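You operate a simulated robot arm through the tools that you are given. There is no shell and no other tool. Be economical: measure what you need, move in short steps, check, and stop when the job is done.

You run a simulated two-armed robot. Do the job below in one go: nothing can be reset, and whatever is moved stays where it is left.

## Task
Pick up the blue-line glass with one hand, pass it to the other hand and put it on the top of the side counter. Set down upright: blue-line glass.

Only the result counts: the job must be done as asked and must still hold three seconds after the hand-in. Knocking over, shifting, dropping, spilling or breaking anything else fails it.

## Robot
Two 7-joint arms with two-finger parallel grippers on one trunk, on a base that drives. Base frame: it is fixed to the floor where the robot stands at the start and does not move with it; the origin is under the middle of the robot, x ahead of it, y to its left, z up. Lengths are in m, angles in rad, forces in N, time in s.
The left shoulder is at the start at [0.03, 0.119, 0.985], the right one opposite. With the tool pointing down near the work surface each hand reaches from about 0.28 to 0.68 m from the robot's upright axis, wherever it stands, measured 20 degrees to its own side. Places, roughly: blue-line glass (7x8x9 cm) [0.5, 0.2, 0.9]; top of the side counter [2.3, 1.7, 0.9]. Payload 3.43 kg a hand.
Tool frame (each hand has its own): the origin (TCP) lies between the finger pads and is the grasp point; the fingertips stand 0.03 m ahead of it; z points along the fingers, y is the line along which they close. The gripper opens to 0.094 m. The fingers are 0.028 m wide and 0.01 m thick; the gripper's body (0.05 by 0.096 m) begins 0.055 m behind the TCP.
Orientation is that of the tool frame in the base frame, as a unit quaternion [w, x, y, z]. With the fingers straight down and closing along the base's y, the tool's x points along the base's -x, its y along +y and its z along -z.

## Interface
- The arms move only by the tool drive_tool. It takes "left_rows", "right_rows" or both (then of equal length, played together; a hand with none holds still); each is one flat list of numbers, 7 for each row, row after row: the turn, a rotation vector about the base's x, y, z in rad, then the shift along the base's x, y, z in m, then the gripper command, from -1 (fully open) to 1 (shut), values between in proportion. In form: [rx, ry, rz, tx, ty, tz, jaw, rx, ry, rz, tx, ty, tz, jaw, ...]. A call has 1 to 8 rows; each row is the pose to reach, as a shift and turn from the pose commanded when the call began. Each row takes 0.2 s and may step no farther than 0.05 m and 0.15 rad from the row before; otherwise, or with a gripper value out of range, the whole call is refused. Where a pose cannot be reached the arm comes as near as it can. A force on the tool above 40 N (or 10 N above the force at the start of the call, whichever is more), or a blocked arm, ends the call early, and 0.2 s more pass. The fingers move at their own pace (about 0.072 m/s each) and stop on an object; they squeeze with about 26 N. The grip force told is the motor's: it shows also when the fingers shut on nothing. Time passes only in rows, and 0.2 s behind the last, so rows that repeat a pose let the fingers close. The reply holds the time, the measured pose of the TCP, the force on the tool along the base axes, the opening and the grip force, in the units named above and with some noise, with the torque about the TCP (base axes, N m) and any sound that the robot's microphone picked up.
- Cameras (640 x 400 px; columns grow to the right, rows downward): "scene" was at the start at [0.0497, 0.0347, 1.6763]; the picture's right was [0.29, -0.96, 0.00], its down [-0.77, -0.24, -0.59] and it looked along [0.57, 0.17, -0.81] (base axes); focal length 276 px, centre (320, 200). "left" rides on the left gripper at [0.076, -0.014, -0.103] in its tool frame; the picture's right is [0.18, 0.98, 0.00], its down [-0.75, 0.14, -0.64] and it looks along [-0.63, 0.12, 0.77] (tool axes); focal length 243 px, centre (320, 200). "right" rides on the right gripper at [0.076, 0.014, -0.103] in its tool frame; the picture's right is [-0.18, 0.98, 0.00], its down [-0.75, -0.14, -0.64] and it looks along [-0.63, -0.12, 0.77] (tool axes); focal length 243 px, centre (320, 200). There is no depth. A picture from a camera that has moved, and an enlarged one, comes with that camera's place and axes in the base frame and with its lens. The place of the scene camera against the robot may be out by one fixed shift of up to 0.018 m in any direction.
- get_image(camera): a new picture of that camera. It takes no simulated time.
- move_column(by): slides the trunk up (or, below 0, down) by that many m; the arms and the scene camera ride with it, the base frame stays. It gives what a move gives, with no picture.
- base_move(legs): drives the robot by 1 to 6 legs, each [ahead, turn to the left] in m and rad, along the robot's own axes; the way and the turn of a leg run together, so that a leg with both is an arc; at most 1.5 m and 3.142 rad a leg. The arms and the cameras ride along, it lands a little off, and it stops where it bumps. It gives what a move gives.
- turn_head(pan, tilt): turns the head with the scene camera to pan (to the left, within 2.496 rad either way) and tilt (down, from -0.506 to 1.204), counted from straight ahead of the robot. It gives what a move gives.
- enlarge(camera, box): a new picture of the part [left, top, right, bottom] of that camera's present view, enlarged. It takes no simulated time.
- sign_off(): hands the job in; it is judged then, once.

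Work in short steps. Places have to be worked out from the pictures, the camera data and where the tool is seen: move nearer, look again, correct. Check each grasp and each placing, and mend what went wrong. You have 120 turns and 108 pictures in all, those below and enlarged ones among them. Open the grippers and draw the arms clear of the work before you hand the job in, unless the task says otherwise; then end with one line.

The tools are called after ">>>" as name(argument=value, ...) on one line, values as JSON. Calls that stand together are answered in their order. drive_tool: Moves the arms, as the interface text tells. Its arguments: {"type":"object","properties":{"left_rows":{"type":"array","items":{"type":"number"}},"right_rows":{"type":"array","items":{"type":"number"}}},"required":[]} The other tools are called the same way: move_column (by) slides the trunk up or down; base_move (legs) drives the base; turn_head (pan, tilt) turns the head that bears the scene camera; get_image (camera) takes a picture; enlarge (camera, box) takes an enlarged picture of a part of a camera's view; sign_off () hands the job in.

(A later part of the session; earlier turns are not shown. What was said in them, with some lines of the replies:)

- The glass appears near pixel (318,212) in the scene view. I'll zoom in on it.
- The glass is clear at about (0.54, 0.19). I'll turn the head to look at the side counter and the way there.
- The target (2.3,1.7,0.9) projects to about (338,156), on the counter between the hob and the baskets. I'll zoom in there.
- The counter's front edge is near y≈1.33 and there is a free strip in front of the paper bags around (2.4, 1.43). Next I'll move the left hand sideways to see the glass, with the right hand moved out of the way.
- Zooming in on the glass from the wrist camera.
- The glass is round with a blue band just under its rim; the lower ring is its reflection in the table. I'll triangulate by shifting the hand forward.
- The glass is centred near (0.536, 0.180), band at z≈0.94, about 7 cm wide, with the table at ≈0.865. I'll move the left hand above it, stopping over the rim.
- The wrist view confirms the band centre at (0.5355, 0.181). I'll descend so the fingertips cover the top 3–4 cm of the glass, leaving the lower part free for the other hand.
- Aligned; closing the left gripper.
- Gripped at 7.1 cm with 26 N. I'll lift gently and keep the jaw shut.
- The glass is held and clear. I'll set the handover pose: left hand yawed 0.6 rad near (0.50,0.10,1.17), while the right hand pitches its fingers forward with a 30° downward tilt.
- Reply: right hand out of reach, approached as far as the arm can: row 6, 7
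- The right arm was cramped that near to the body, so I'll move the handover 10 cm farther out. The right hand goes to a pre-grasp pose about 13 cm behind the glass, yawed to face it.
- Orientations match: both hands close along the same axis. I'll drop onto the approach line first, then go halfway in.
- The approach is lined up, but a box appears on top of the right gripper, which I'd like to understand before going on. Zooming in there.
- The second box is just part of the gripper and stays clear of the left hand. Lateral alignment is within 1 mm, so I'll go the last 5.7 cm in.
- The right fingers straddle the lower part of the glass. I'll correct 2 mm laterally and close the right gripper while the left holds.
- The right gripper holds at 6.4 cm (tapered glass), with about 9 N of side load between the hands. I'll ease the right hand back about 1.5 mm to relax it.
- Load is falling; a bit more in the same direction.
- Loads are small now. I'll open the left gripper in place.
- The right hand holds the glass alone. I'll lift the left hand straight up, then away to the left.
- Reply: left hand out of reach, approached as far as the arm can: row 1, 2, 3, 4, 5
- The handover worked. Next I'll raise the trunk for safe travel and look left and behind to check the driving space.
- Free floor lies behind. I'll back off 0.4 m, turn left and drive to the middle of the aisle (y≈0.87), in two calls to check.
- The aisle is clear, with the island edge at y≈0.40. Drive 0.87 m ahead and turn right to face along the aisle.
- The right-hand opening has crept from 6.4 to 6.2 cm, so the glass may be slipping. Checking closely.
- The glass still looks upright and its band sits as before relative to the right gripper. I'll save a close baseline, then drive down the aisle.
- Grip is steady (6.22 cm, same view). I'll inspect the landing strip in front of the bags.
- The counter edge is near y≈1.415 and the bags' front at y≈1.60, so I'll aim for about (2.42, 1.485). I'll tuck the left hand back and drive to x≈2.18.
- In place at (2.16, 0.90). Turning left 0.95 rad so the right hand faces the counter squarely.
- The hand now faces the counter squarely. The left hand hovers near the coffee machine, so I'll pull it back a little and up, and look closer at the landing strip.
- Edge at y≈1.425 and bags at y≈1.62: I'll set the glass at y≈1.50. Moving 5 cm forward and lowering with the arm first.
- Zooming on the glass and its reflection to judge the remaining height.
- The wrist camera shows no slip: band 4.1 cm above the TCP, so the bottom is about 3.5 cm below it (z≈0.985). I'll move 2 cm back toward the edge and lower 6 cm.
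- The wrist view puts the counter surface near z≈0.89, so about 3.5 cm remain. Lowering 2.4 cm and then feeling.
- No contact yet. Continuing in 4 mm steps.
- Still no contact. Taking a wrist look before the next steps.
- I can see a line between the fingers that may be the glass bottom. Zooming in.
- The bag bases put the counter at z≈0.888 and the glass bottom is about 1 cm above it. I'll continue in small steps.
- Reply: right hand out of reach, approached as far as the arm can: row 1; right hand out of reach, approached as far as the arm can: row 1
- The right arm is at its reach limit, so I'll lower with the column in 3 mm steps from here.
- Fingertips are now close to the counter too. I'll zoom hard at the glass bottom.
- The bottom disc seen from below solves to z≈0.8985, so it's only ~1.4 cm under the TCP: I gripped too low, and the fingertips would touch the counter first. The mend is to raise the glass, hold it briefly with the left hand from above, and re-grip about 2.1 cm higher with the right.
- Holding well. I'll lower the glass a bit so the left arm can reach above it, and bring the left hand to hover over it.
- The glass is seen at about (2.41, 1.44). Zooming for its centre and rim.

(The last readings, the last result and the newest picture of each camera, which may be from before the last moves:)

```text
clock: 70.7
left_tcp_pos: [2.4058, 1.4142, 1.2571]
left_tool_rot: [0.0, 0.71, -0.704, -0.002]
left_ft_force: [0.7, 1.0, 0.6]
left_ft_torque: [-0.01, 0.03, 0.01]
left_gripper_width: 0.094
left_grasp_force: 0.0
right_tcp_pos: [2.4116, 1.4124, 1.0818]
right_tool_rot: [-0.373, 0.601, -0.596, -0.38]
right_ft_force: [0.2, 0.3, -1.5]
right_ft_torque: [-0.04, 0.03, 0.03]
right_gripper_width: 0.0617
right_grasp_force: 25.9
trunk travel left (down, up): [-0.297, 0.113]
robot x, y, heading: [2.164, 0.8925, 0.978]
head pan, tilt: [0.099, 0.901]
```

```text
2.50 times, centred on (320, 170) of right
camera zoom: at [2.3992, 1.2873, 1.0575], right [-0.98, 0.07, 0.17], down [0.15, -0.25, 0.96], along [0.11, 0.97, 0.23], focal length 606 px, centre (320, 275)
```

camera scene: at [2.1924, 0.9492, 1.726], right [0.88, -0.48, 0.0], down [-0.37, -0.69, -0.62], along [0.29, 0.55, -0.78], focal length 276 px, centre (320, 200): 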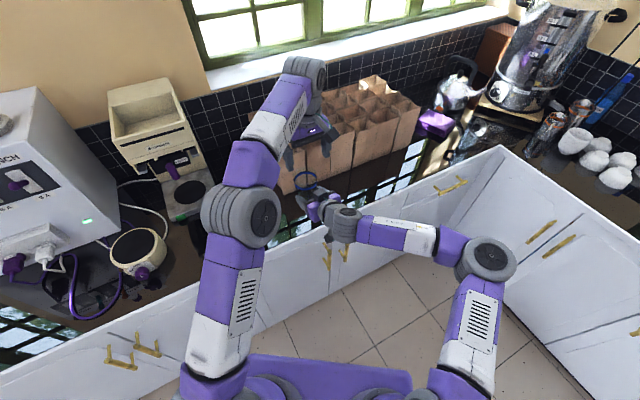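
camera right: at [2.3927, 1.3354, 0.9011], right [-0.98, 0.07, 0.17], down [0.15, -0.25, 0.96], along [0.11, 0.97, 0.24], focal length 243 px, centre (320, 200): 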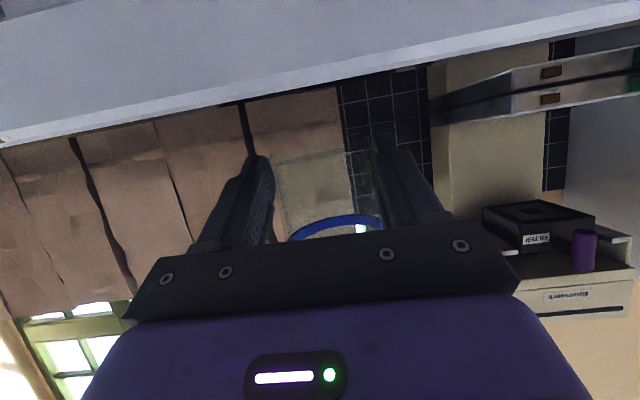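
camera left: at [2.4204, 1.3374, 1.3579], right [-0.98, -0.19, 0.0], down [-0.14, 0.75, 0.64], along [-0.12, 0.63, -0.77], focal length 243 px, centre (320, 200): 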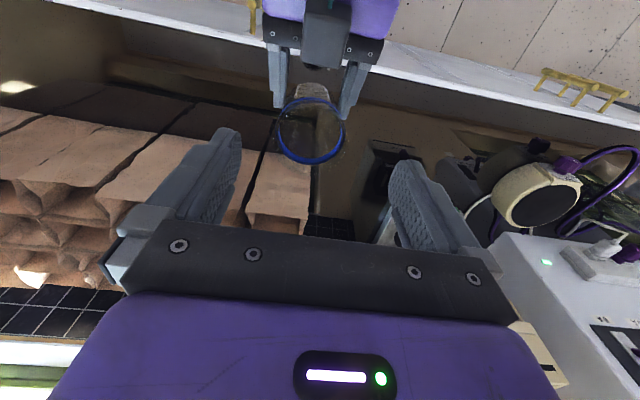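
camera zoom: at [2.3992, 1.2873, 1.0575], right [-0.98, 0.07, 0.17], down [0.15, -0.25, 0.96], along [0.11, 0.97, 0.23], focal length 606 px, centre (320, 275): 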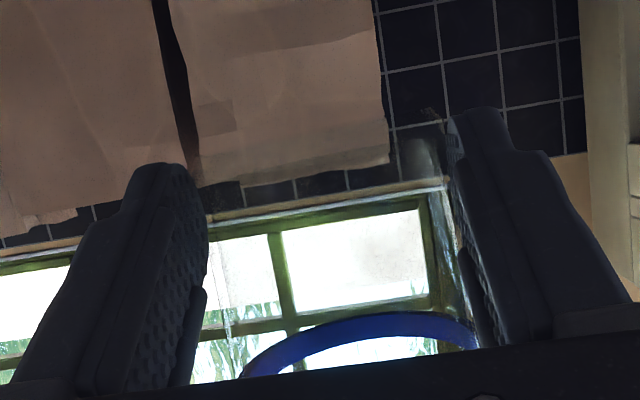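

Combining the views: rim ≈2.4 cm above the band, bottom ≈2.5 cm below the right TCP, and the glass axis is about 3 cm ahead of it. The right hand holds with its fingertips only, so a deeper, slightly higher re-grip is wise. I'll move the left hand over the glass axis, just above the rim.

>>> drive_tool(left_rows=[0, 0, 0, 0.0047, 0.028, -0.01, -1, 0, 0, 0, 0.0047, 0.028, -0.04, -1, 0, 0, 0, 0.0047, 0.028, -0.055, -1])

>>> get_image(camera="left")

>>> enlarge(camera="scene", box=[250, 110, 378, 230])

```text
clock: 71.5
left_tcp_pos: [2.4091, 1.4411, 1.203]
left_tool_rot: [0.0, 0.709, -0.705, 0.0]
left_ft_force: [0.1, -0.3, -0.1]
left_ft_torque: [0.0, -0.01, -0.01]
left_gripper_width: 0.0941
left_grasp_force: 0.0
left hand out of reach, approached as far as the arm can: row 1
right_tcp_pos: [2.4115, 1.4124, 1.0824]
right_tool_rot: [-0.372, 0.602, -0.595, -0.381]
right_ft_force: [0.6, 0.0, -1.4]
right_ft_torque: [-0.05, -0.01, 0.04]
right_gripper_width: 0.0616
right_grasp_force: 26.1
trunk travel left (down, up): [-0.297, 0.113]
robot x, y, heading: [2.1581, 0.8949, 0.973]
head pan, tilt: [0.099, 0.901]
```

```text
40 pictures are left
camera left: at [2.4241, 1.3644, 1.3053], right [-0.98, -0.19, 0.0], down [-0.15, 0.75, 0.64], along [-0.12, 0.63, -0.77], focal length 243 px, centre (320, 200)
```

left: 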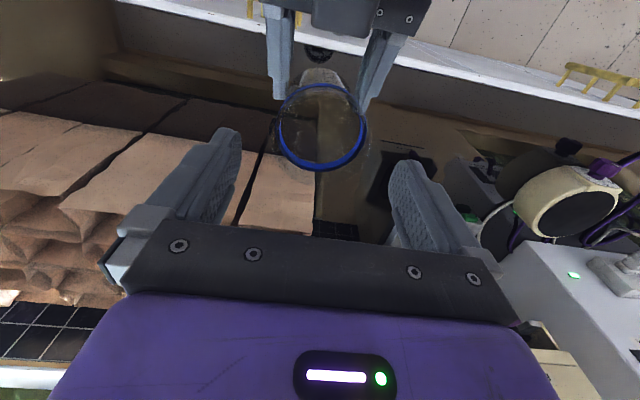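

```text
3.33 times, centred on (314, 170) of scene
camera zoom: at [2.1908, 0.9487, 1.7261], right [0.88, -0.48, 0.0], down [-0.37, -0.69, -0.62], along [0.29, 0.55, -0.78], focal length 920 px, centre (340, 300)
```

zoom: 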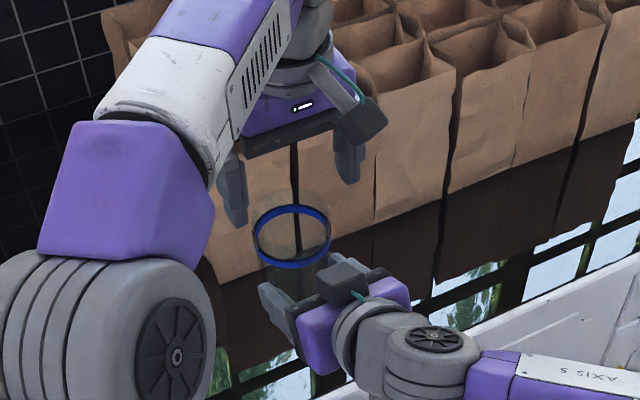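

Confirmed: axis (2.408, 1.442), band z 1.121. Lowering the left hand around the rim.

>>> drive_tool(left_rows=[0, 0, 0, -0.001, 0.001, -0.02, -1, 0, 0, 0, -0.001, 0.001, -0.04, -1, 0, 0, 0, -0.001, 0.001, -0.057, -1])

>>> get_image(camera="left")

```text
clock: 72.3
left_tcp_pos: [2.4069, 1.4439, 1.1491]
left_tool_rot: [-0.001, 0.71, -0.704, -0.001]
left_ft_force: [0.7, 0.4, 0.0]
left_ft_torque: [0.01, -0.02, -0.01]
left_gripper_width: 0.0941
left_grasp_force: 0.1
right_tcp_pos: [2.4098, 1.4114, 1.0825]
right_tool_rot: [-0.373, 0.602, -0.596, -0.379]
right_ft_force: [0.7, 0.3, -1.8]
right_ft_torque: [-0.06, 0.05, -0.04]
right_gripper_width: 0.0615
right_grasp_force: 26.1
trunk travel left (down, up): [-0.297, 0.113]
robot x, y, heading: [2.1613, 0.8967, 0.973]
head pan, tilt: [0.099, 0.901]
```

```text
38 pictures are left
camera left: at [2.4219, 1.367, 1.2493], right [-0.98, -0.19, 0.0], down [-0.15, 0.75, 0.64], along [-0.12, 0.63, -0.77], focal length 243 px, centre (320, 200)
```

left: 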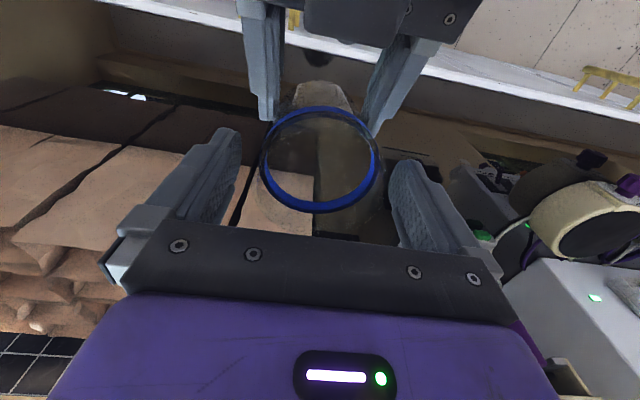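

Well centred. Closing the left gripper on the rim region.

>>> drive_tool(left_rows=[0, 0, 0, 0, 0, -0.002, 0, 0, 0, 0, 0, 0, -0.002, 1, 0, 0, 0, 0, 0, -0.002, 1, 0, 0, 0, 0, 0, -0.002, 1])

>>> enlarge(camera="left", box=[220, 60, 420, 240])

```text
clock: 73.3
left_tcp_pos: [2.4076, 1.4436, 1.1455]
left_tool_rot: [-0.002, 0.71, -0.704, -0.001]
left_ft_force: [-2.3, 1.3, 5.0]
left_ft_torque: [0.05, 0.15, 0.3]
left_gripper_width: 0.0717
left_grasp_force: 25.8
right_tcp_pos: [2.4104, 1.4131, 1.0835]
right_tool_rot: [-0.372, 0.602, -0.595, -0.38]
right_ft_force: [2.3, -1.4, -5.5]
right_ft_torque: [-0.16, 0.03, -0.37]
right_gripper_width: 0.0617
right_grasp_force: 25.6
trunk travel left (down, up): [-0.297, 0.113]
robot x, y, heading: [2.1593, 0.8922, 0.971]
head pan, tilt: [0.099, 0.901]
```

```text
2.22 times, centred on (320, 150) of left
camera zoom: at [2.422, 1.3669, 1.2477], right [-0.98, -0.19, 0.0], down [-0.15, 0.75, 0.64], along [-0.12, 0.63, -0.77], focal length 539 px, centre (320, 311)
```

zoom: 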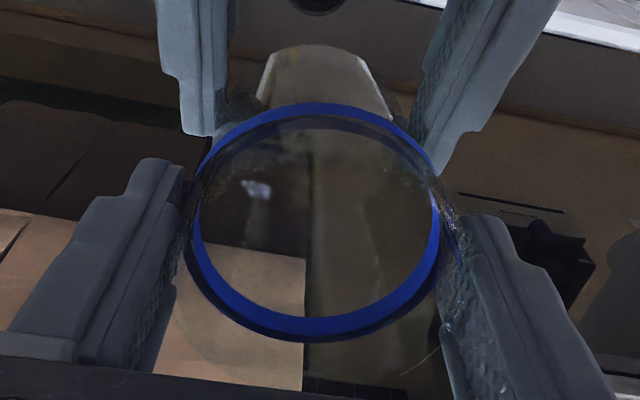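

Left holds at 7.2 cm, so both hands share the glass. Now opening the right gripper.

>>> drive_tool(right_rows=[0, 0, 0, 0, 0, 0, 0, 0, 0, 0, 0, 0, 0, -1, 0, 0, 0, 0, 0, 0, -1, 0, 0, 0, 0, 0, 0, -1])

>>> enlarge(camera="left", box=[200, 0, 440, 240])

>>> enlarge(camera="right", box=[200, 60, 440, 260])

```text
clock: 74.3
left_tcp_pos: [2.4082, 1.4425, 1.1451]
left_tool_rot: [0.0, 0.71, -0.704, -0.001]
left_ft_force: [-0.7, -0.2, -0.7]
left_ft_torque: [-0.01, 0.03, 0.0]
left_gripper_width: 0.0709
left_grasp_force: 25.9
right_tcp_pos: [2.4103, 1.4125, 1.0834]
right_tool_rot: [-0.372, 0.603, -0.594, -0.381]
right_ft_force: [-0.5, -0.4, -0.7]
right_ft_torque: [0.0, 0.0, 0.0]
right_gripper_width: 0.0942
right_grasp_force: 0.1
trunk travel left (down, up): [-0.297, 0.113]
robot x, y, heading: [2.1657, 0.8907, 0.975]
head pan, tilt: [0.099, 0.901]
```

```text
1.67 times, centred on (320, 120) of left
camera zoom: at [2.4222, 1.3667, 1.2474], right [-0.98, -0.19, 0.0], down [-0.15, 0.75, 0.64], along [-0.12, 0.63, -0.77], focal length 404 px, centre (320, 333)
```

zoom: 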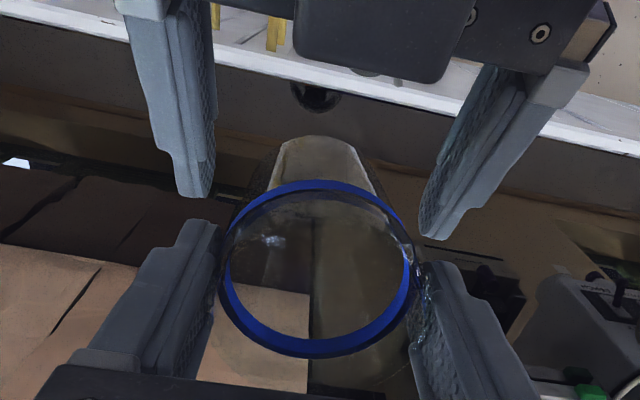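

```text
2.00 times, centred on (320, 160) of right
camera zoom: at [2.3977, 1.2865, 1.0584], right [-0.98, 0.07, 0.17], down [0.15, -0.25, 0.96], along [0.11, 0.97, 0.24], focal length 485 px, centre (320, 280)
```

zoom: 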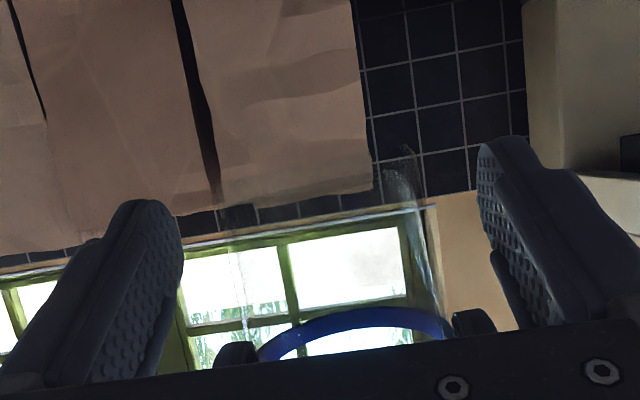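

Now I see the true bottom: z≈1.062. I'll reposition the open right hand: 5.6° flatter, 1.1 cm deeper, 1.2 cm higher, then check.

>>> drive_tool(right_rows=[0.05, 0, 0, -0.001, 0.005, 0.006, -1, 0.098, 0, 0, -0.002, 0.011, 0.012, -1, 0.098, 0, 0, -0.002, 0.011, 0.012, -1])

>>> enlarge(camera="right", box=[200, 60, 440, 260])

>>> enlarge(camera="left", box=[200, 0, 440, 240])

```text
clock: 75.1
left_tcp_pos: [2.4075, 1.444, 1.1459]
left_tool_rot: [0.0, 0.71, -0.704, -0.001]
left_ft_force: [0.3, -0.2, 1.0]
left_ft_torque: [0.03, 0.0, 0.01]
left_gripper_width: 0.0712
left_grasp_force: 26.1
right_tcp_pos: [2.4083, 1.4247, 1.0938]
right_tool_rot: [-0.403, 0.582, -0.575, -0.409]
right_ft_force: [0.1, 0.6, 0.1]
right_ft_torque: [0.0, 0.02, 0.01]
right_gripper_width: 0.0942
right_grasp_force: 0.0
trunk travel left (down, up): [-0.297, 0.113]
robot x, y, heading: [2.1618, 0.8918, 0.978]
head pan, tilt: [0.099, 0.901]
```

```text
2.00 times, centred on (320, 160) of right
camera zoom: at [2.3956, 1.3004, 1.0584], right [-0.98, 0.05, 0.18], down [0.15, -0.34, 0.93], along [0.11, 0.94, 0.33], focal length 485 px, centre (320, 280)
```

zoom: 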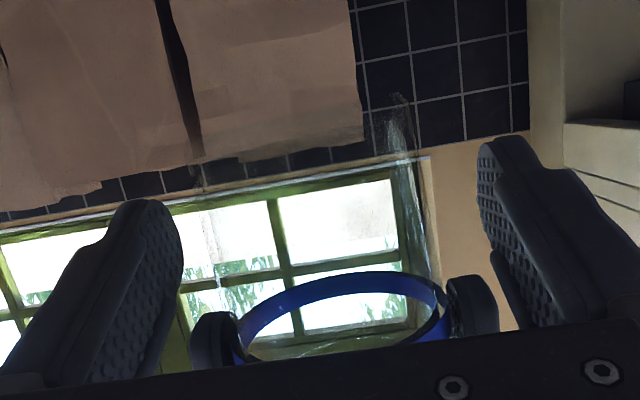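

```text
1.67 times, centred on (320, 120) of left
camera zoom: at [2.4221, 1.3666, 1.2475], right [-0.98, -0.19, 0.0], down [-0.15, 0.75, 0.64], along [-0.12, 0.63, -0.77], focal length 404 px, centre (320, 333)
```

zoom: 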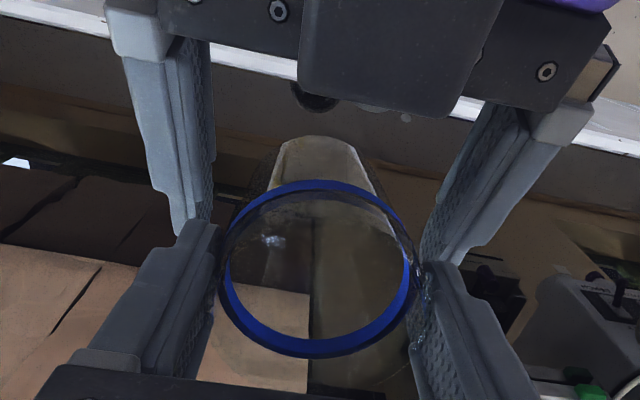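

Fingertips now end about 1 cm above the glass bottom. I'll go 4 mm deeper and close the right gripper.

>>> drive_tool(right_rows=[0, 0, 0, -0.0008, 0.004, 0, -1, 0, 0, 0, -0.0008, 0.004, 0, 0, 0, 0, 0, -0.0008, 0.004, 0, 1, 0, 0, 0, -0.0008, 0.004, 0, 1, 0, 0, 0, -0.0008, 0.004, 0, 1])

>>> enlarge(camera="left", box=[200, 0, 440, 240])

```text
clock: 76.3
left_tcp_pos: [2.4084, 1.4442, 1.1458]
left_tool_rot: [0.001, 0.711, -0.703, -0.001]
left_ft_force: [-8.0, -1.2, 0.7]
left_ft_torque: [-0.01, 0.2, 0.21]
left_gripper_width: 0.0709
left_grasp_force: 25.5
right_tcp_pos: [2.408, 1.4268, 1.0949]
right_tool_rot: [-0.401, 0.583, -0.577, -0.408]
right_ft_force: [9.0, 0.8, -0.5]
right_ft_torque: [-0.03, 0.28, -0.36]
right_gripper_width: 0.0671
right_grasp_force: 26.1
trunk travel left (down, up): [-0.297, 0.113]
robot x, y, heading: [2.1653, 0.8912, 0.976]
head pan, tilt: [0.099, 0.901]
```

```text
1.67 times, centred on (320, 120) of left
camera zoom: at [2.4217, 1.3671, 1.2473], right [-0.98, -0.19, 0.0], down [-0.15, 0.75, 0.64], along [-0.12, 0.63, -0.77], focal length 404 px, centre (320, 333)
```

zoom: 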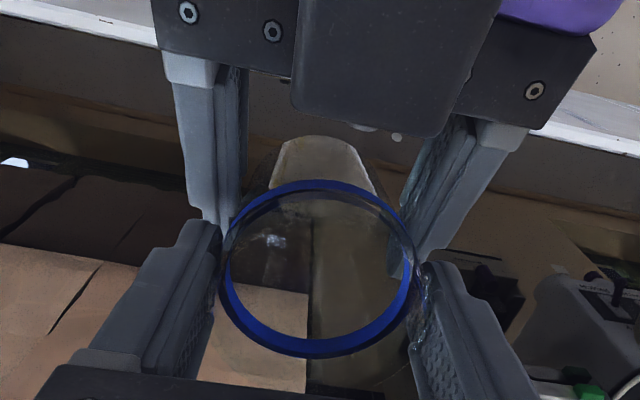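

Firm grip at 6.7 cm. I'll relieve the 9 N side load by shifting the right hand +x about 2.5 mm.

>>> drive_tool(right_rows=[0, 0, 0, 0.0025, 0, 0, 1, 0, 0, 0, 0.0025, 0, 0, 1])

```text
clock: 76.9
left_tcp_pos: [2.407, 1.4438, 1.1454]
left_tool_rot: [0.0, 0.71, -0.705, 0.0]
left_ft_force: [-6.4, 1.5, 0.0]
left_ft_torque: [-0.02, 0.48, 0.39]
left_gripper_width: 0.0709
left_grasp_force: 25.8
right_tcp_pos: [2.4078, 1.4272, 1.094]
right_tool_rot: [-0.401, 0.584, -0.576, -0.408]
right_ft_force: [4.9, -1.1, -0.5]
right_ft_torque: [0.0, -0.14, -0.47]
right_gripper_width: 0.0673
right_grasp_force: 26.0
trunk travel left (down, up): [-0.297, 0.113]
robot x, y, heading: [2.1643, 0.8934, 0.976]
head pan, tilt: [0.099, 0.901]
```

Load dropping; one more small shift, then open the left gripper.

>>> drive_tool(right_rows=[0, 0, 0, 0.002, 0, 0, 1, 0, 0, 0, 0.002, 0, 0, 1])

>>> drive_tool(left_rows=[0, 0, 0, 0, 0, 0, 0, 0, 0, 0, 0, 0, 0, -1, 0, 0, 0, 0, 0, 0, -1, 0, 0, 0, 0, 0, 0, -1])

>>> enlarge(camera="left", box=[200, 0, 440, 240])

```text
clock: 77.5
left_tcp_pos: [2.4087, 1.4445, 1.1461]
left_tool_rot: [-0.001, 0.709, -0.705, 0.0]
left_ft_force: [-0.9, 2.4, 1.1]
left_ft_torque: [0.08, 0.28, 0.35]
left_gripper_width: 0.0708
left_grasp_force: 26.3
right_tcp_pos: [2.4096, 1.4269, 1.0959]
right_tool_rot: [-0.4, 0.584, -0.575, -0.409]
right_ft_force: [-0.1, -3.5, -0.8]
right_ft_torque: [0.0, -0.31, -0.35]
right_gripper_width: 0.0672
right_grasp_force: 25.7
trunk travel left (down, up): [-0.297, 0.113]
robot x, y, heading: [2.1617, 0.8955, 0.975]
head pan, tilt: [0.099, 0.901]
```

```text
clock: 78.5
left_tcp_pos: [2.4074, 1.445, 1.144]
left_tool_rot: [-0.001, 0.709, -0.705, -0.001]
left_ft_force: [-0.3, 0.3, 0.6]
left_ft_torque: [-0.04, 0.01, 0.01]
left_gripper_width: 0.094
left_grasp_force: 0.1
right_tcp_pos: [2.4113, 1.4263, 1.0959]
right_tool_rot: [-0.401, 0.583, -0.576, -0.409]
right_ft_force: [0.2, 0.0, 0.0]
right_ft_torque: [-0.01, 0.02, 0.01]
right_gripper_width: 0.0672
right_grasp_force: 26.3
trunk travel left (down, up): [-0.297, 0.113]
robot x, y, heading: [2.1584, 0.8953, 0.973]
head pan, tilt: [0.099, 0.901]
```

```text
1.67 times, centred on (320, 120) of left
camera zoom: at [2.4222, 1.3667, 1.2475], right [-0.98, -0.19, 0.0], down [-0.15, 0.75, 0.64], along [-0.12, 0.63, -0.77], focal length 404 px, centre (320, 333)
```

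zoom: 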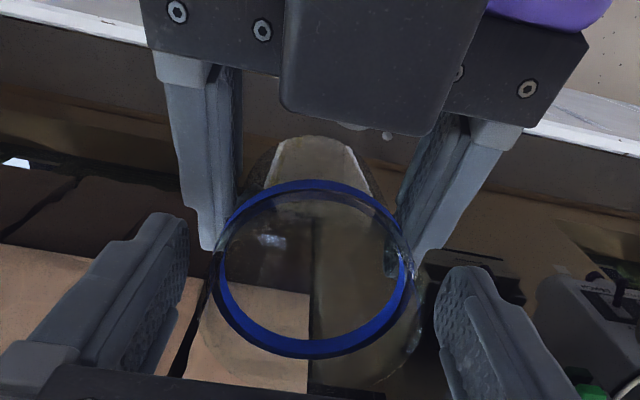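

The right hand holds alone. Lifting the left hand straight up, then away toward its own side.

>>> drive_tool(left_rows=[0, 0, 0, 0, 0, 0.03, -1, 0, 0, 0, 0, 0, 0.06, -1, 0, 0, 0, -0.03, -0.01, 0.07, -1, 0, 0, 0, -0.07, -0.03, 0.08, -1, 0, 0, 0, -0.11, -0.05, 0.1, -1, 0, 0, 0, -0.15, -0.07, 0.12, -1, 0, 0, 0, -0.19, -0.09, 0.14, -1, 0, 0, 0, -0.23, -0.11, 0.16, -1])

>>> drive_tool(left_rows=[0, 0, 0, -0.03, -0.03, 0.03, -1, 0, 0, 0, -0.06, -0.07, 0.06, -1])

>>> get_image(camera="scene")

>>> enlarge(camera="right", box=[200, 60, 440, 260])

```text
clock: 80.3
left_tcp_pos: [2.1761, 1.3318, 1.3076]
left_tool_rot: [-0.001, 0.71, -0.704, 0.0]
left_ft_force: [-1.4, -0.2, 0.3]
left_ft_torque: [-0.01, -0.03, 0.01]
left_gripper_width: 0.094
left_grasp_force: 0.0
right_tcp_pos: [2.4094, 1.426, 1.0962]
right_tool_rot: [-0.402, 0.583, -0.575, -0.409]
right_ft_force: [-0.2, -0.5, -0.5]
right_ft_torque: [-0.02, -0.04, 0.0]
right_gripper_width: 0.0671
right_grasp_force: 26.1
trunk travel left (down, up): [-0.297, 0.113]
robot x, y, heading: [2.1642, 0.8936, 0.971]
head pan, tilt: [0.099, 0.901]
```

```text
refused: row 1 steps farther than a row can; nothing moved
```

```text
30 pictures are left
camera scene: at [2.1879, 0.9466, 1.7262], right [0.88, -0.48, 0.0], down [-0.37, -0.69, -0.62], along [0.3, 0.55, -0.78], focal length 276 px, centre (320, 200)
```

scene: 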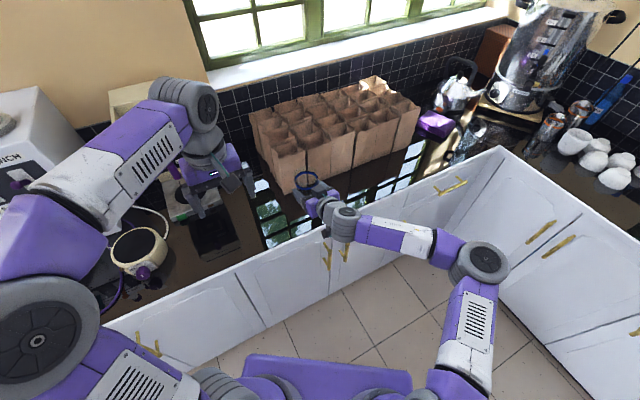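

```text
2.00 times, centred on (320, 160) of right
camera zoom: at [2.3973, 1.3035, 1.0597], right [-0.98, 0.05, 0.17], down [0.15, -0.34, 0.93], along [0.1, 0.94, 0.33], focal length 485 px, centre (320, 280)
```

zoom: 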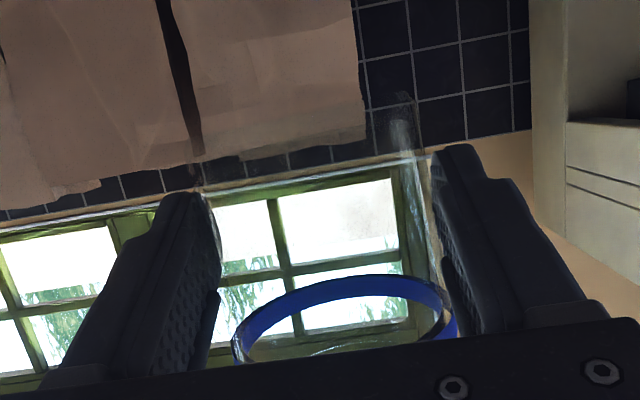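

The glass bottom now clearly extends beyond the fingertips. I'll move the left hand further off, and the right hand 3.2 cm forward and 10 cm down.

>>> drive_tool(left_rows=[0, 0, 0, -0.02, -0.025, 0.02, -1, 0, 0, 0, -0.04, -0.05, 0.04, -1, 0, 0, 0, -0.06, -0.07, 0.06, -1, 0, 0, 0, -0.06, -0.07, 0.08, -1], right_rows=[0, 0, 0, 0, 0.016, 0, 1, 0, 0, 0, 0, 0.032, -0.02, 1, 0, 0, 0, 0, 0.032, -0.06, 1, 0, 0, 0, 0, 0.032, -0.1, 1])

>>> move_column(by=-0.05)

>>> enlarge(camera="right", box=[200, 0, 440, 260])

>>> enlarge(camera="scene", box=[240, 140, 368, 240])

```text
clock: 81.3
left_tcp_pos: [2.1176, 1.2648, 1.3823]
left_tool_rot: [0.001, 0.71, -0.704, -0.001]
left_ft_force: [0.4, 0.7, -0.9]
left_ft_torque: [-0.01, 0.0, -0.01]
left_gripper_width: 0.0941
left_grasp_force: 0.0
right_tcp_pos: [2.4104, 1.4596, 0.9966]
right_tool_rot: [-0.402, 0.583, -0.576, -0.409]
right_ft_force: [0.5, 0.8, 0.4]
right_ft_torque: [-0.11, 0.03, 0.02]
right_gripper_width: 0.067
right_grasp_force: 26.4
trunk travel left (down, up): [-0.297, 0.113]
robot x, y, heading: [2.158, 0.8933, 0.976]
head pan, tilt: [0.099, 0.901]
```

```text
clock: 82.2
left_tcp_pos: [2.1179, 1.2647, 1.3345]
left_tool_rot: [-0.001, 0.709, -0.705, 0.0]
left_ft_force: [-1.0, 0.8, -0.8]
left_ft_torque: [0.0, 0.0, -0.03]
left_gripper_width: 0.094
left_grasp_force: 0.0
right_tcp_pos: [2.4091, 1.4593, 0.9469]
right_tool_rot: [-0.401, 0.584, -0.576, -0.408]
right_ft_force: [0.2, -0.2, 0.0]
right_ft_torque: [-0.05, 0.01, 0.01]
right_gripper_width: 0.0673
right_grasp_force: 26.1
trunk travel left (down, up): [-0.247, 0.163]
robot x, y, heading: [2.159, 0.8922, 0.973]
head pan, tilt: [0.099, 0.901]
```

```text
1.54 times, centred on (320, 130) of right
camera zoom: at [2.3968, 1.3365, 0.9104], right [-0.98, 0.05, 0.18], down [0.15, -0.34, 0.93], along [0.11, 0.94, 0.33], focal length 373 px, centre (320, 308)
```

zoom: 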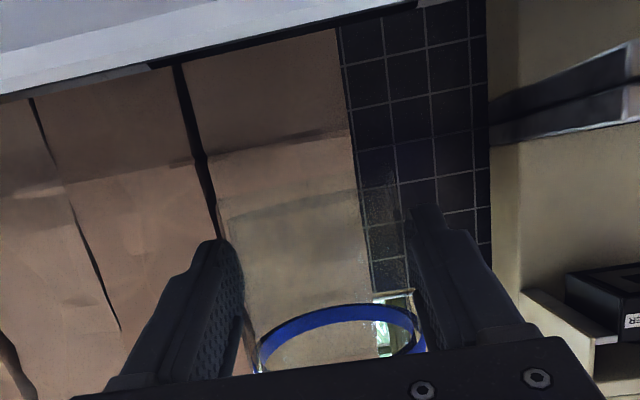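

```text
4.00 times, centred on (304, 190) of scene
camera zoom: at [2.1899, 0.9478, 1.6762], right [0.88, -0.48, 0.0], down [-0.37, -0.69, -0.62], along [0.3, 0.55, -0.78], focal length 1104 px, centre (384, 240)
```

zoom: 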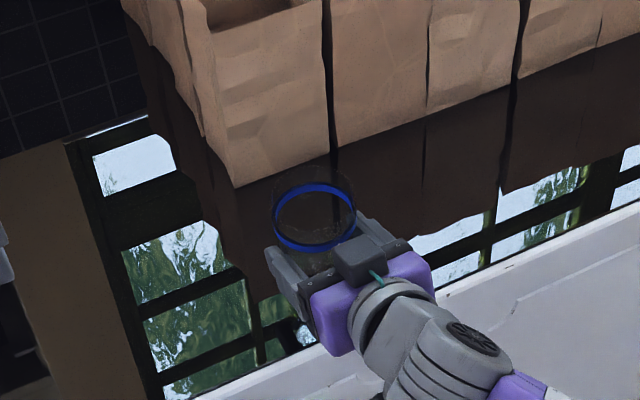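

About 2.3 cm remain to the counter. Lowering with the column by 1.7 cm, then feeling.

>>> move_column(by=-0.017)

>>> move_column(by=-0.003)

>>> move_column(by=-0.003)

```text
clock: 82.9
left_tcp_pos: [2.1163, 1.266, 1.3161]
left_tool_rot: [-0.001, 0.709, -0.705, -0.001]
left_ft_force: [-1.4, 0.2, -0.2]
left_ft_torque: [0.03, 0.02, -0.02]
left_gripper_width: 0.0941
left_grasp_force: 0.0
right_tcp_pos: [2.4089, 1.4595, 0.9298]
right_tool_rot: [-0.402, 0.583, -0.576, -0.409]
right_ft_force: [0.1, -0.6, -0.6]
right_ft_torque: [-0.03, -0.03, 0.0]
right_gripper_width: 0.0672
right_grasp_force: 25.9
trunk travel left (down, up): [-0.23, 0.18]
robot x, y, heading: [2.1605, 0.8924, 0.976]
head pan, tilt: [0.099, 0.901]
```

```text
clock: 83.4
left_tcp_pos: [2.1155, 1.2649, 1.3145]
left_tool_rot: [-0.001, 0.709, -0.705, 0.0]
left_ft_force: [0.3, 0.6, 0.9]
left_ft_torque: [-0.02, 0.0, 0.02]
left_gripper_width: 0.0941
left_grasp_force: 0.1
right_tcp_pos: [2.409, 1.4584, 0.9263]
right_tool_rot: [-0.401, 0.584, -0.576, -0.408]
right_ft_force: [0.2, 0.2, 0.0]
right_ft_torque: [-0.05, 0.0, 0.02]
right_gripper_width: 0.0668
right_grasp_force: 26.0
trunk travel left (down, up): [-0.227, 0.183]
robot x, y, heading: [2.1621, 0.89, 0.976]
head pan, tilt: [0.099, 0.901]
```

```text
clock: 83.9
left_tcp_pos: [2.1172, 1.2643, 1.3112]
left_tool_rot: [-0.001, 0.709, -0.705, -0.001]
left_ft_force: [-0.1, -0.5, 0.6]
left_ft_torque: [-0.01, 0.04, 0.01]
left_gripper_width: 0.0944
left_grasp_force: 0.0
right_tcp_pos: [2.4085, 1.4588, 0.9241]
right_tool_rot: [-0.401, 0.583, -0.576, -0.409]
right_ft_force: [0.3, -0.3, 0.3]
right_ft_torque: [-0.02, 0.0, 0.0]
right_gripper_width: 0.0673
right_grasp_force: 26.0
trunk travel left (down, up): [-0.224, 0.186]
robot x, y, heading: [2.1606, 0.8948, 0.975]
head pan, tilt: [0.099, 0.901]
```

No contact yet. Continuing in small steps.

>>> move_column(by=-0.003)

>>> move_column(by=-0.002)

>>> enlarge(camera="right", box=[260, 60, 400, 160])

```text
clock: 84.4
left_tcp_pos: [2.1168, 1.263, 1.3077]
left_tool_rot: [0.0, 0.709, -0.705, -0.001]
left_ft_force: [0.3, 0.1, -0.4]
left_ft_torque: [-0.04, 0.01, 0.02]
left_gripper_width: 0.0943
left_grasp_force: 0.1
right_tcp_pos: [2.4088, 1.4588, 0.9219]
right_tool_rot: [-0.402, 0.583, -0.575, -0.41]
right_ft_force: [0.8, 1.2, 2.5]
right_ft_torque: [0.1, 0.07, 0.01]
right_gripper_width: 0.0672
right_grasp_force: 26.4
trunk travel left (down, up): [-0.221, 0.189]
robot x, y, heading: [2.1616, 0.8902, 0.974]
head pan, tilt: [0.099, 0.901]
```

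```text
clock: 85.0
left_tcp_pos: [2.1171, 1.2619, 1.3054]
left_tool_rot: [-0.001, 0.71, -0.704, 0.0]
left_ft_force: [-0.1, 0.1, -0.3]
left_ft_torque: [0.01, 0.0, -0.01]
left_gripper_width: 0.0942
left_grasp_force: 0.0
right_tcp_pos: [2.4082, 1.4594, 0.9213]
right_tool_rot: [-0.403, 0.582, -0.576, -0.409]
right_ft_force: [1.9, 1.2, 10.0]
right_ft_torque: [0.39, 0.21, -0.07]
right_gripper_width: 0.0672
right_grasp_force: 26.3
trunk travel left (down, up): [-0.219, 0.191]
robot x, y, heading: [2.1598, 0.8914, 0.974]
head pan, tilt: [0.099, 0.901]
```

```text
4.00 times, centred on (330, 110) of right
camera zoom: at [2.3971, 1.3364, 0.8839], right [-0.98, 0.05, 0.17], down [0.15, -0.35, 0.93], along [0.11, 0.94, 0.33], focal length 970 px, centre (280, 560)
```

zoom: 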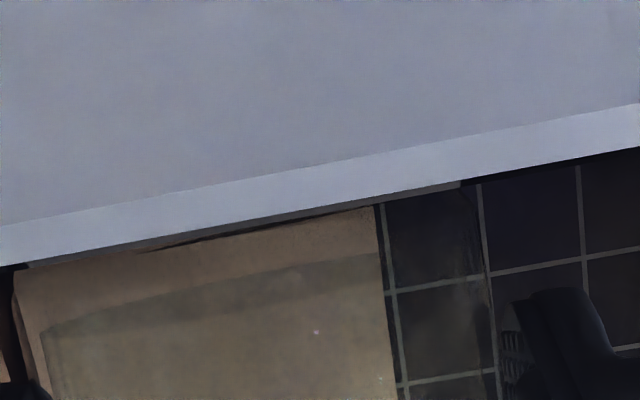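

Contact: 10 N upward, located under the glass base (not the camera). I'll ease 1 mm and open the right gripper.

>>> move_column(by=0.001)

>>> drive_tool(right_rows=[0, 0, 0, 0, 0, 0, 0.2, 0, 0, 0, 0, 0, 0, 0, 0, 0, 0, 0, 0, 0, -0.5, 0, 0, 0, 0, 0, 0, -1, 0, 0, 0, 0, 0, 0, -1])

>>> enlarge(camera="scene", box=[240, 140, 368, 240])

>>> get_image(camera="right")

```text
clock: 85.5
left_tcp_pos: [2.1164, 1.263, 1.3072]
left_tool_rot: [-0.001, 0.71, -0.704, -0.001]
left_ft_force: [-0.1, 0.4, -0.2]
left_ft_torque: [-0.01, 0.02, 0.01]
left_gripper_width: 0.0939
left_grasp_force: 0.1
right_tcp_pos: [2.4097, 1.4598, 0.9212]
right_tool_rot: [-0.402, 0.583, -0.575, -0.409]
right_ft_force: [2.0, 1.9, 9.3]
right_ft_torque: [0.51, 0.11, -0.12]
right_gripper_width: 0.0672
right_grasp_force: 26.2
trunk travel left (down, up): [-0.22, 0.19]
robot x, y, heading: [2.1636, 0.8925, 0.976]
head pan, tilt: [0.099, 0.901]
```

```text
clock: 86.7
left_tcp_pos: [2.1163, 1.2626, 1.3065]
left_tool_rot: [0.0, 0.709, -0.705, -0.001]
left_ft_force: [-0.2, -0.6, -0.4]
left_ft_torque: [-0.01, 0.0, 0.02]
left_gripper_width: 0.0939
left_grasp_force: 0.0
right_tcp_pos: [2.4078, 1.4601, 0.9201]
right_tool_rot: [-0.401, 0.583, -0.576, -0.409]
right_ft_force: [0.2, -0.1, 0.0]
right_ft_torque: [-0.01, 0.0, 0.01]
right_gripper_width: 0.094
right_grasp_force: 0.0
trunk travel left (down, up): [-0.22, 0.19]
robot x, y, heading: [2.1584, 0.8904, 0.973]
head pan, tilt: [0.099, 0.901]
```

```text
4.00 times, centred on (304, 190) of scene
camera zoom: at [2.1898, 0.9476, 1.6491], right [0.88, -0.48, 0.0], down [-0.37, -0.69, -0.62], along [0.3, 0.55, -0.78], focal length 1104 px, centre (384, 240)
```

zoom: 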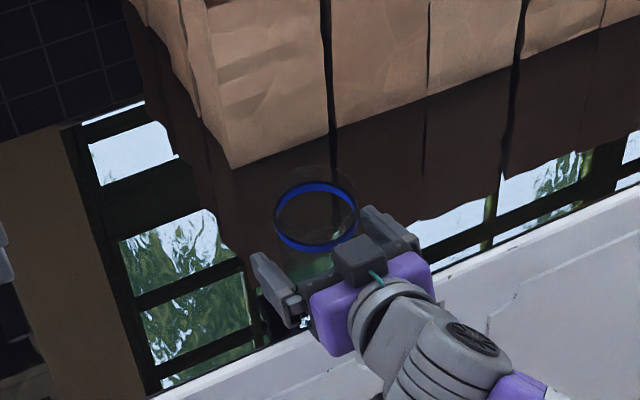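

```text
24 pictures are left
camera right: at [2.3966, 1.3363, 0.8832], right [-0.98, 0.05, 0.18], down [0.15, -0.34, 0.93], along [0.11, 0.94, 0.33], focal length 243 px, centre (320, 200)
```

right: 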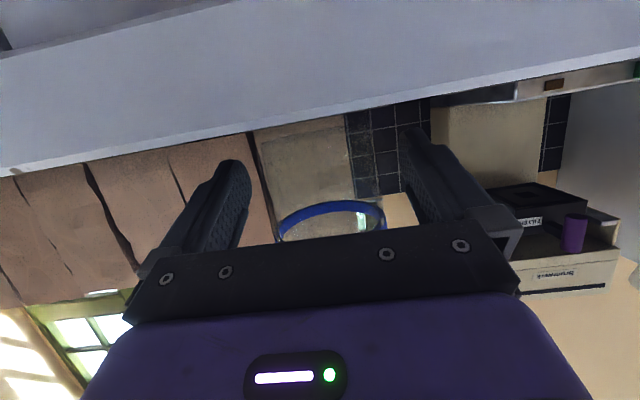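

The glass stands on the counter. Withdrawing the right hand straight back along its finger axis.

>>> drive_tool(right_rows=[0, 0, 0, 0, -0.015, 0.0055, -1, 0, 0, 0, 0, -0.03, 0.011, -1, 0, 0, 0, 0, -0.055, 0.02, -1, 0, 0, 0, 0, -0.08, 0.029, -1, 0, 0, 0, 0, -0.11, 0.04, -1, 0, 0, 0, 0, -0.13, 0.06, -1])

>>> get_image(camera="right")

>>> enlarge(camera="scene", box=[240, 140, 368, 240])

```text
clock: 88.1
left_tcp_pos: [2.1168, 1.2633, 1.3061]
left_tool_rot: [0.0, 0.709, -0.705, 0.0]
left_ft_force: [-0.3, -0.2, 0.4]
left_ft_torque: [0.01, 0.0, -0.04]
left_gripper_width: 0.0941
left_grasp_force: 0.1
right_tcp_pos: [2.4096, 1.3297, 0.9798]
right_tool_rot: [-0.401, 0.584, -0.575, -0.409]
right_ft_force: [0.1, 0.1, 0.2]
right_ft_torque: [0.01, 0.01, 0.0]
right_gripper_width: 0.094
right_grasp_force: 0.0
trunk travel left (down, up): [-0.22, 0.19]
robot x, y, heading: [2.1597, 0.8939, 0.977]
head pan, tilt: [0.099, 0.901]
```

```text
23 pictures are left
camera right: at [2.3971, 1.2063, 0.9436], right [-0.98, 0.05, 0.18], down [0.15, -0.34, 0.93], along [0.11, 0.94, 0.33], focal length 243 px, centre (320, 200)
```

right: 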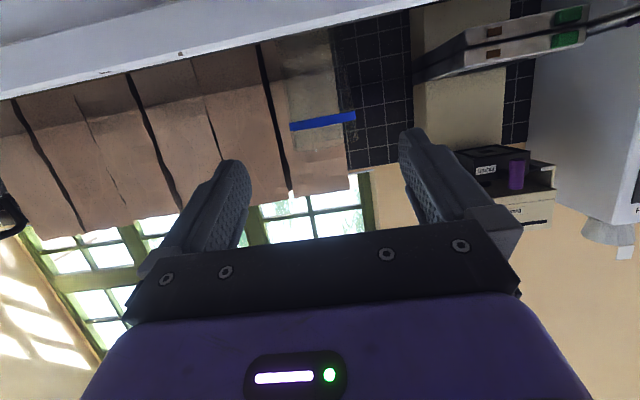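

```text
4.00 times, centred on (304, 190) of scene
camera zoom: at [2.1897, 0.9475, 1.6491], right [0.88, -0.48, 0.0], down [-0.37, -0.69, -0.62], along [0.3, 0.55, -0.78], focal length 1104 px, centre (384, 240)
```

zoom: 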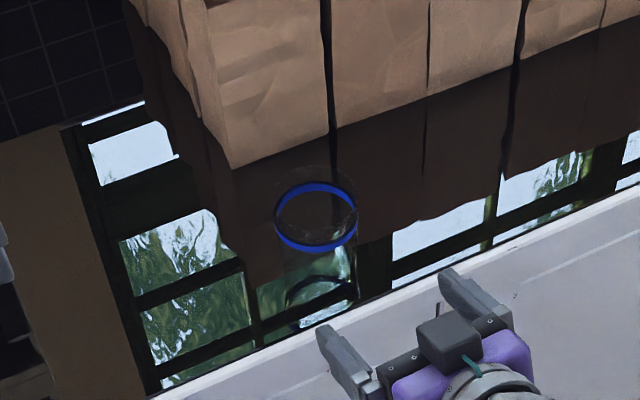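

The glass stands upright on the counter, clear of the bags and the edge. Both grippers are open and clear, so I'm handing in.

>>> sign_off()

```text
The job is handed in.
```

The blue-line glass is standing upright on top of the side counter, near (2.41, 1.48), between the front edge and the paper bags. The left hand picked it up and passed it to the right. The first right-hand grip was too low, so the left hand held the glass again for a moment while the right re-gripped, and the right hand then set it down.
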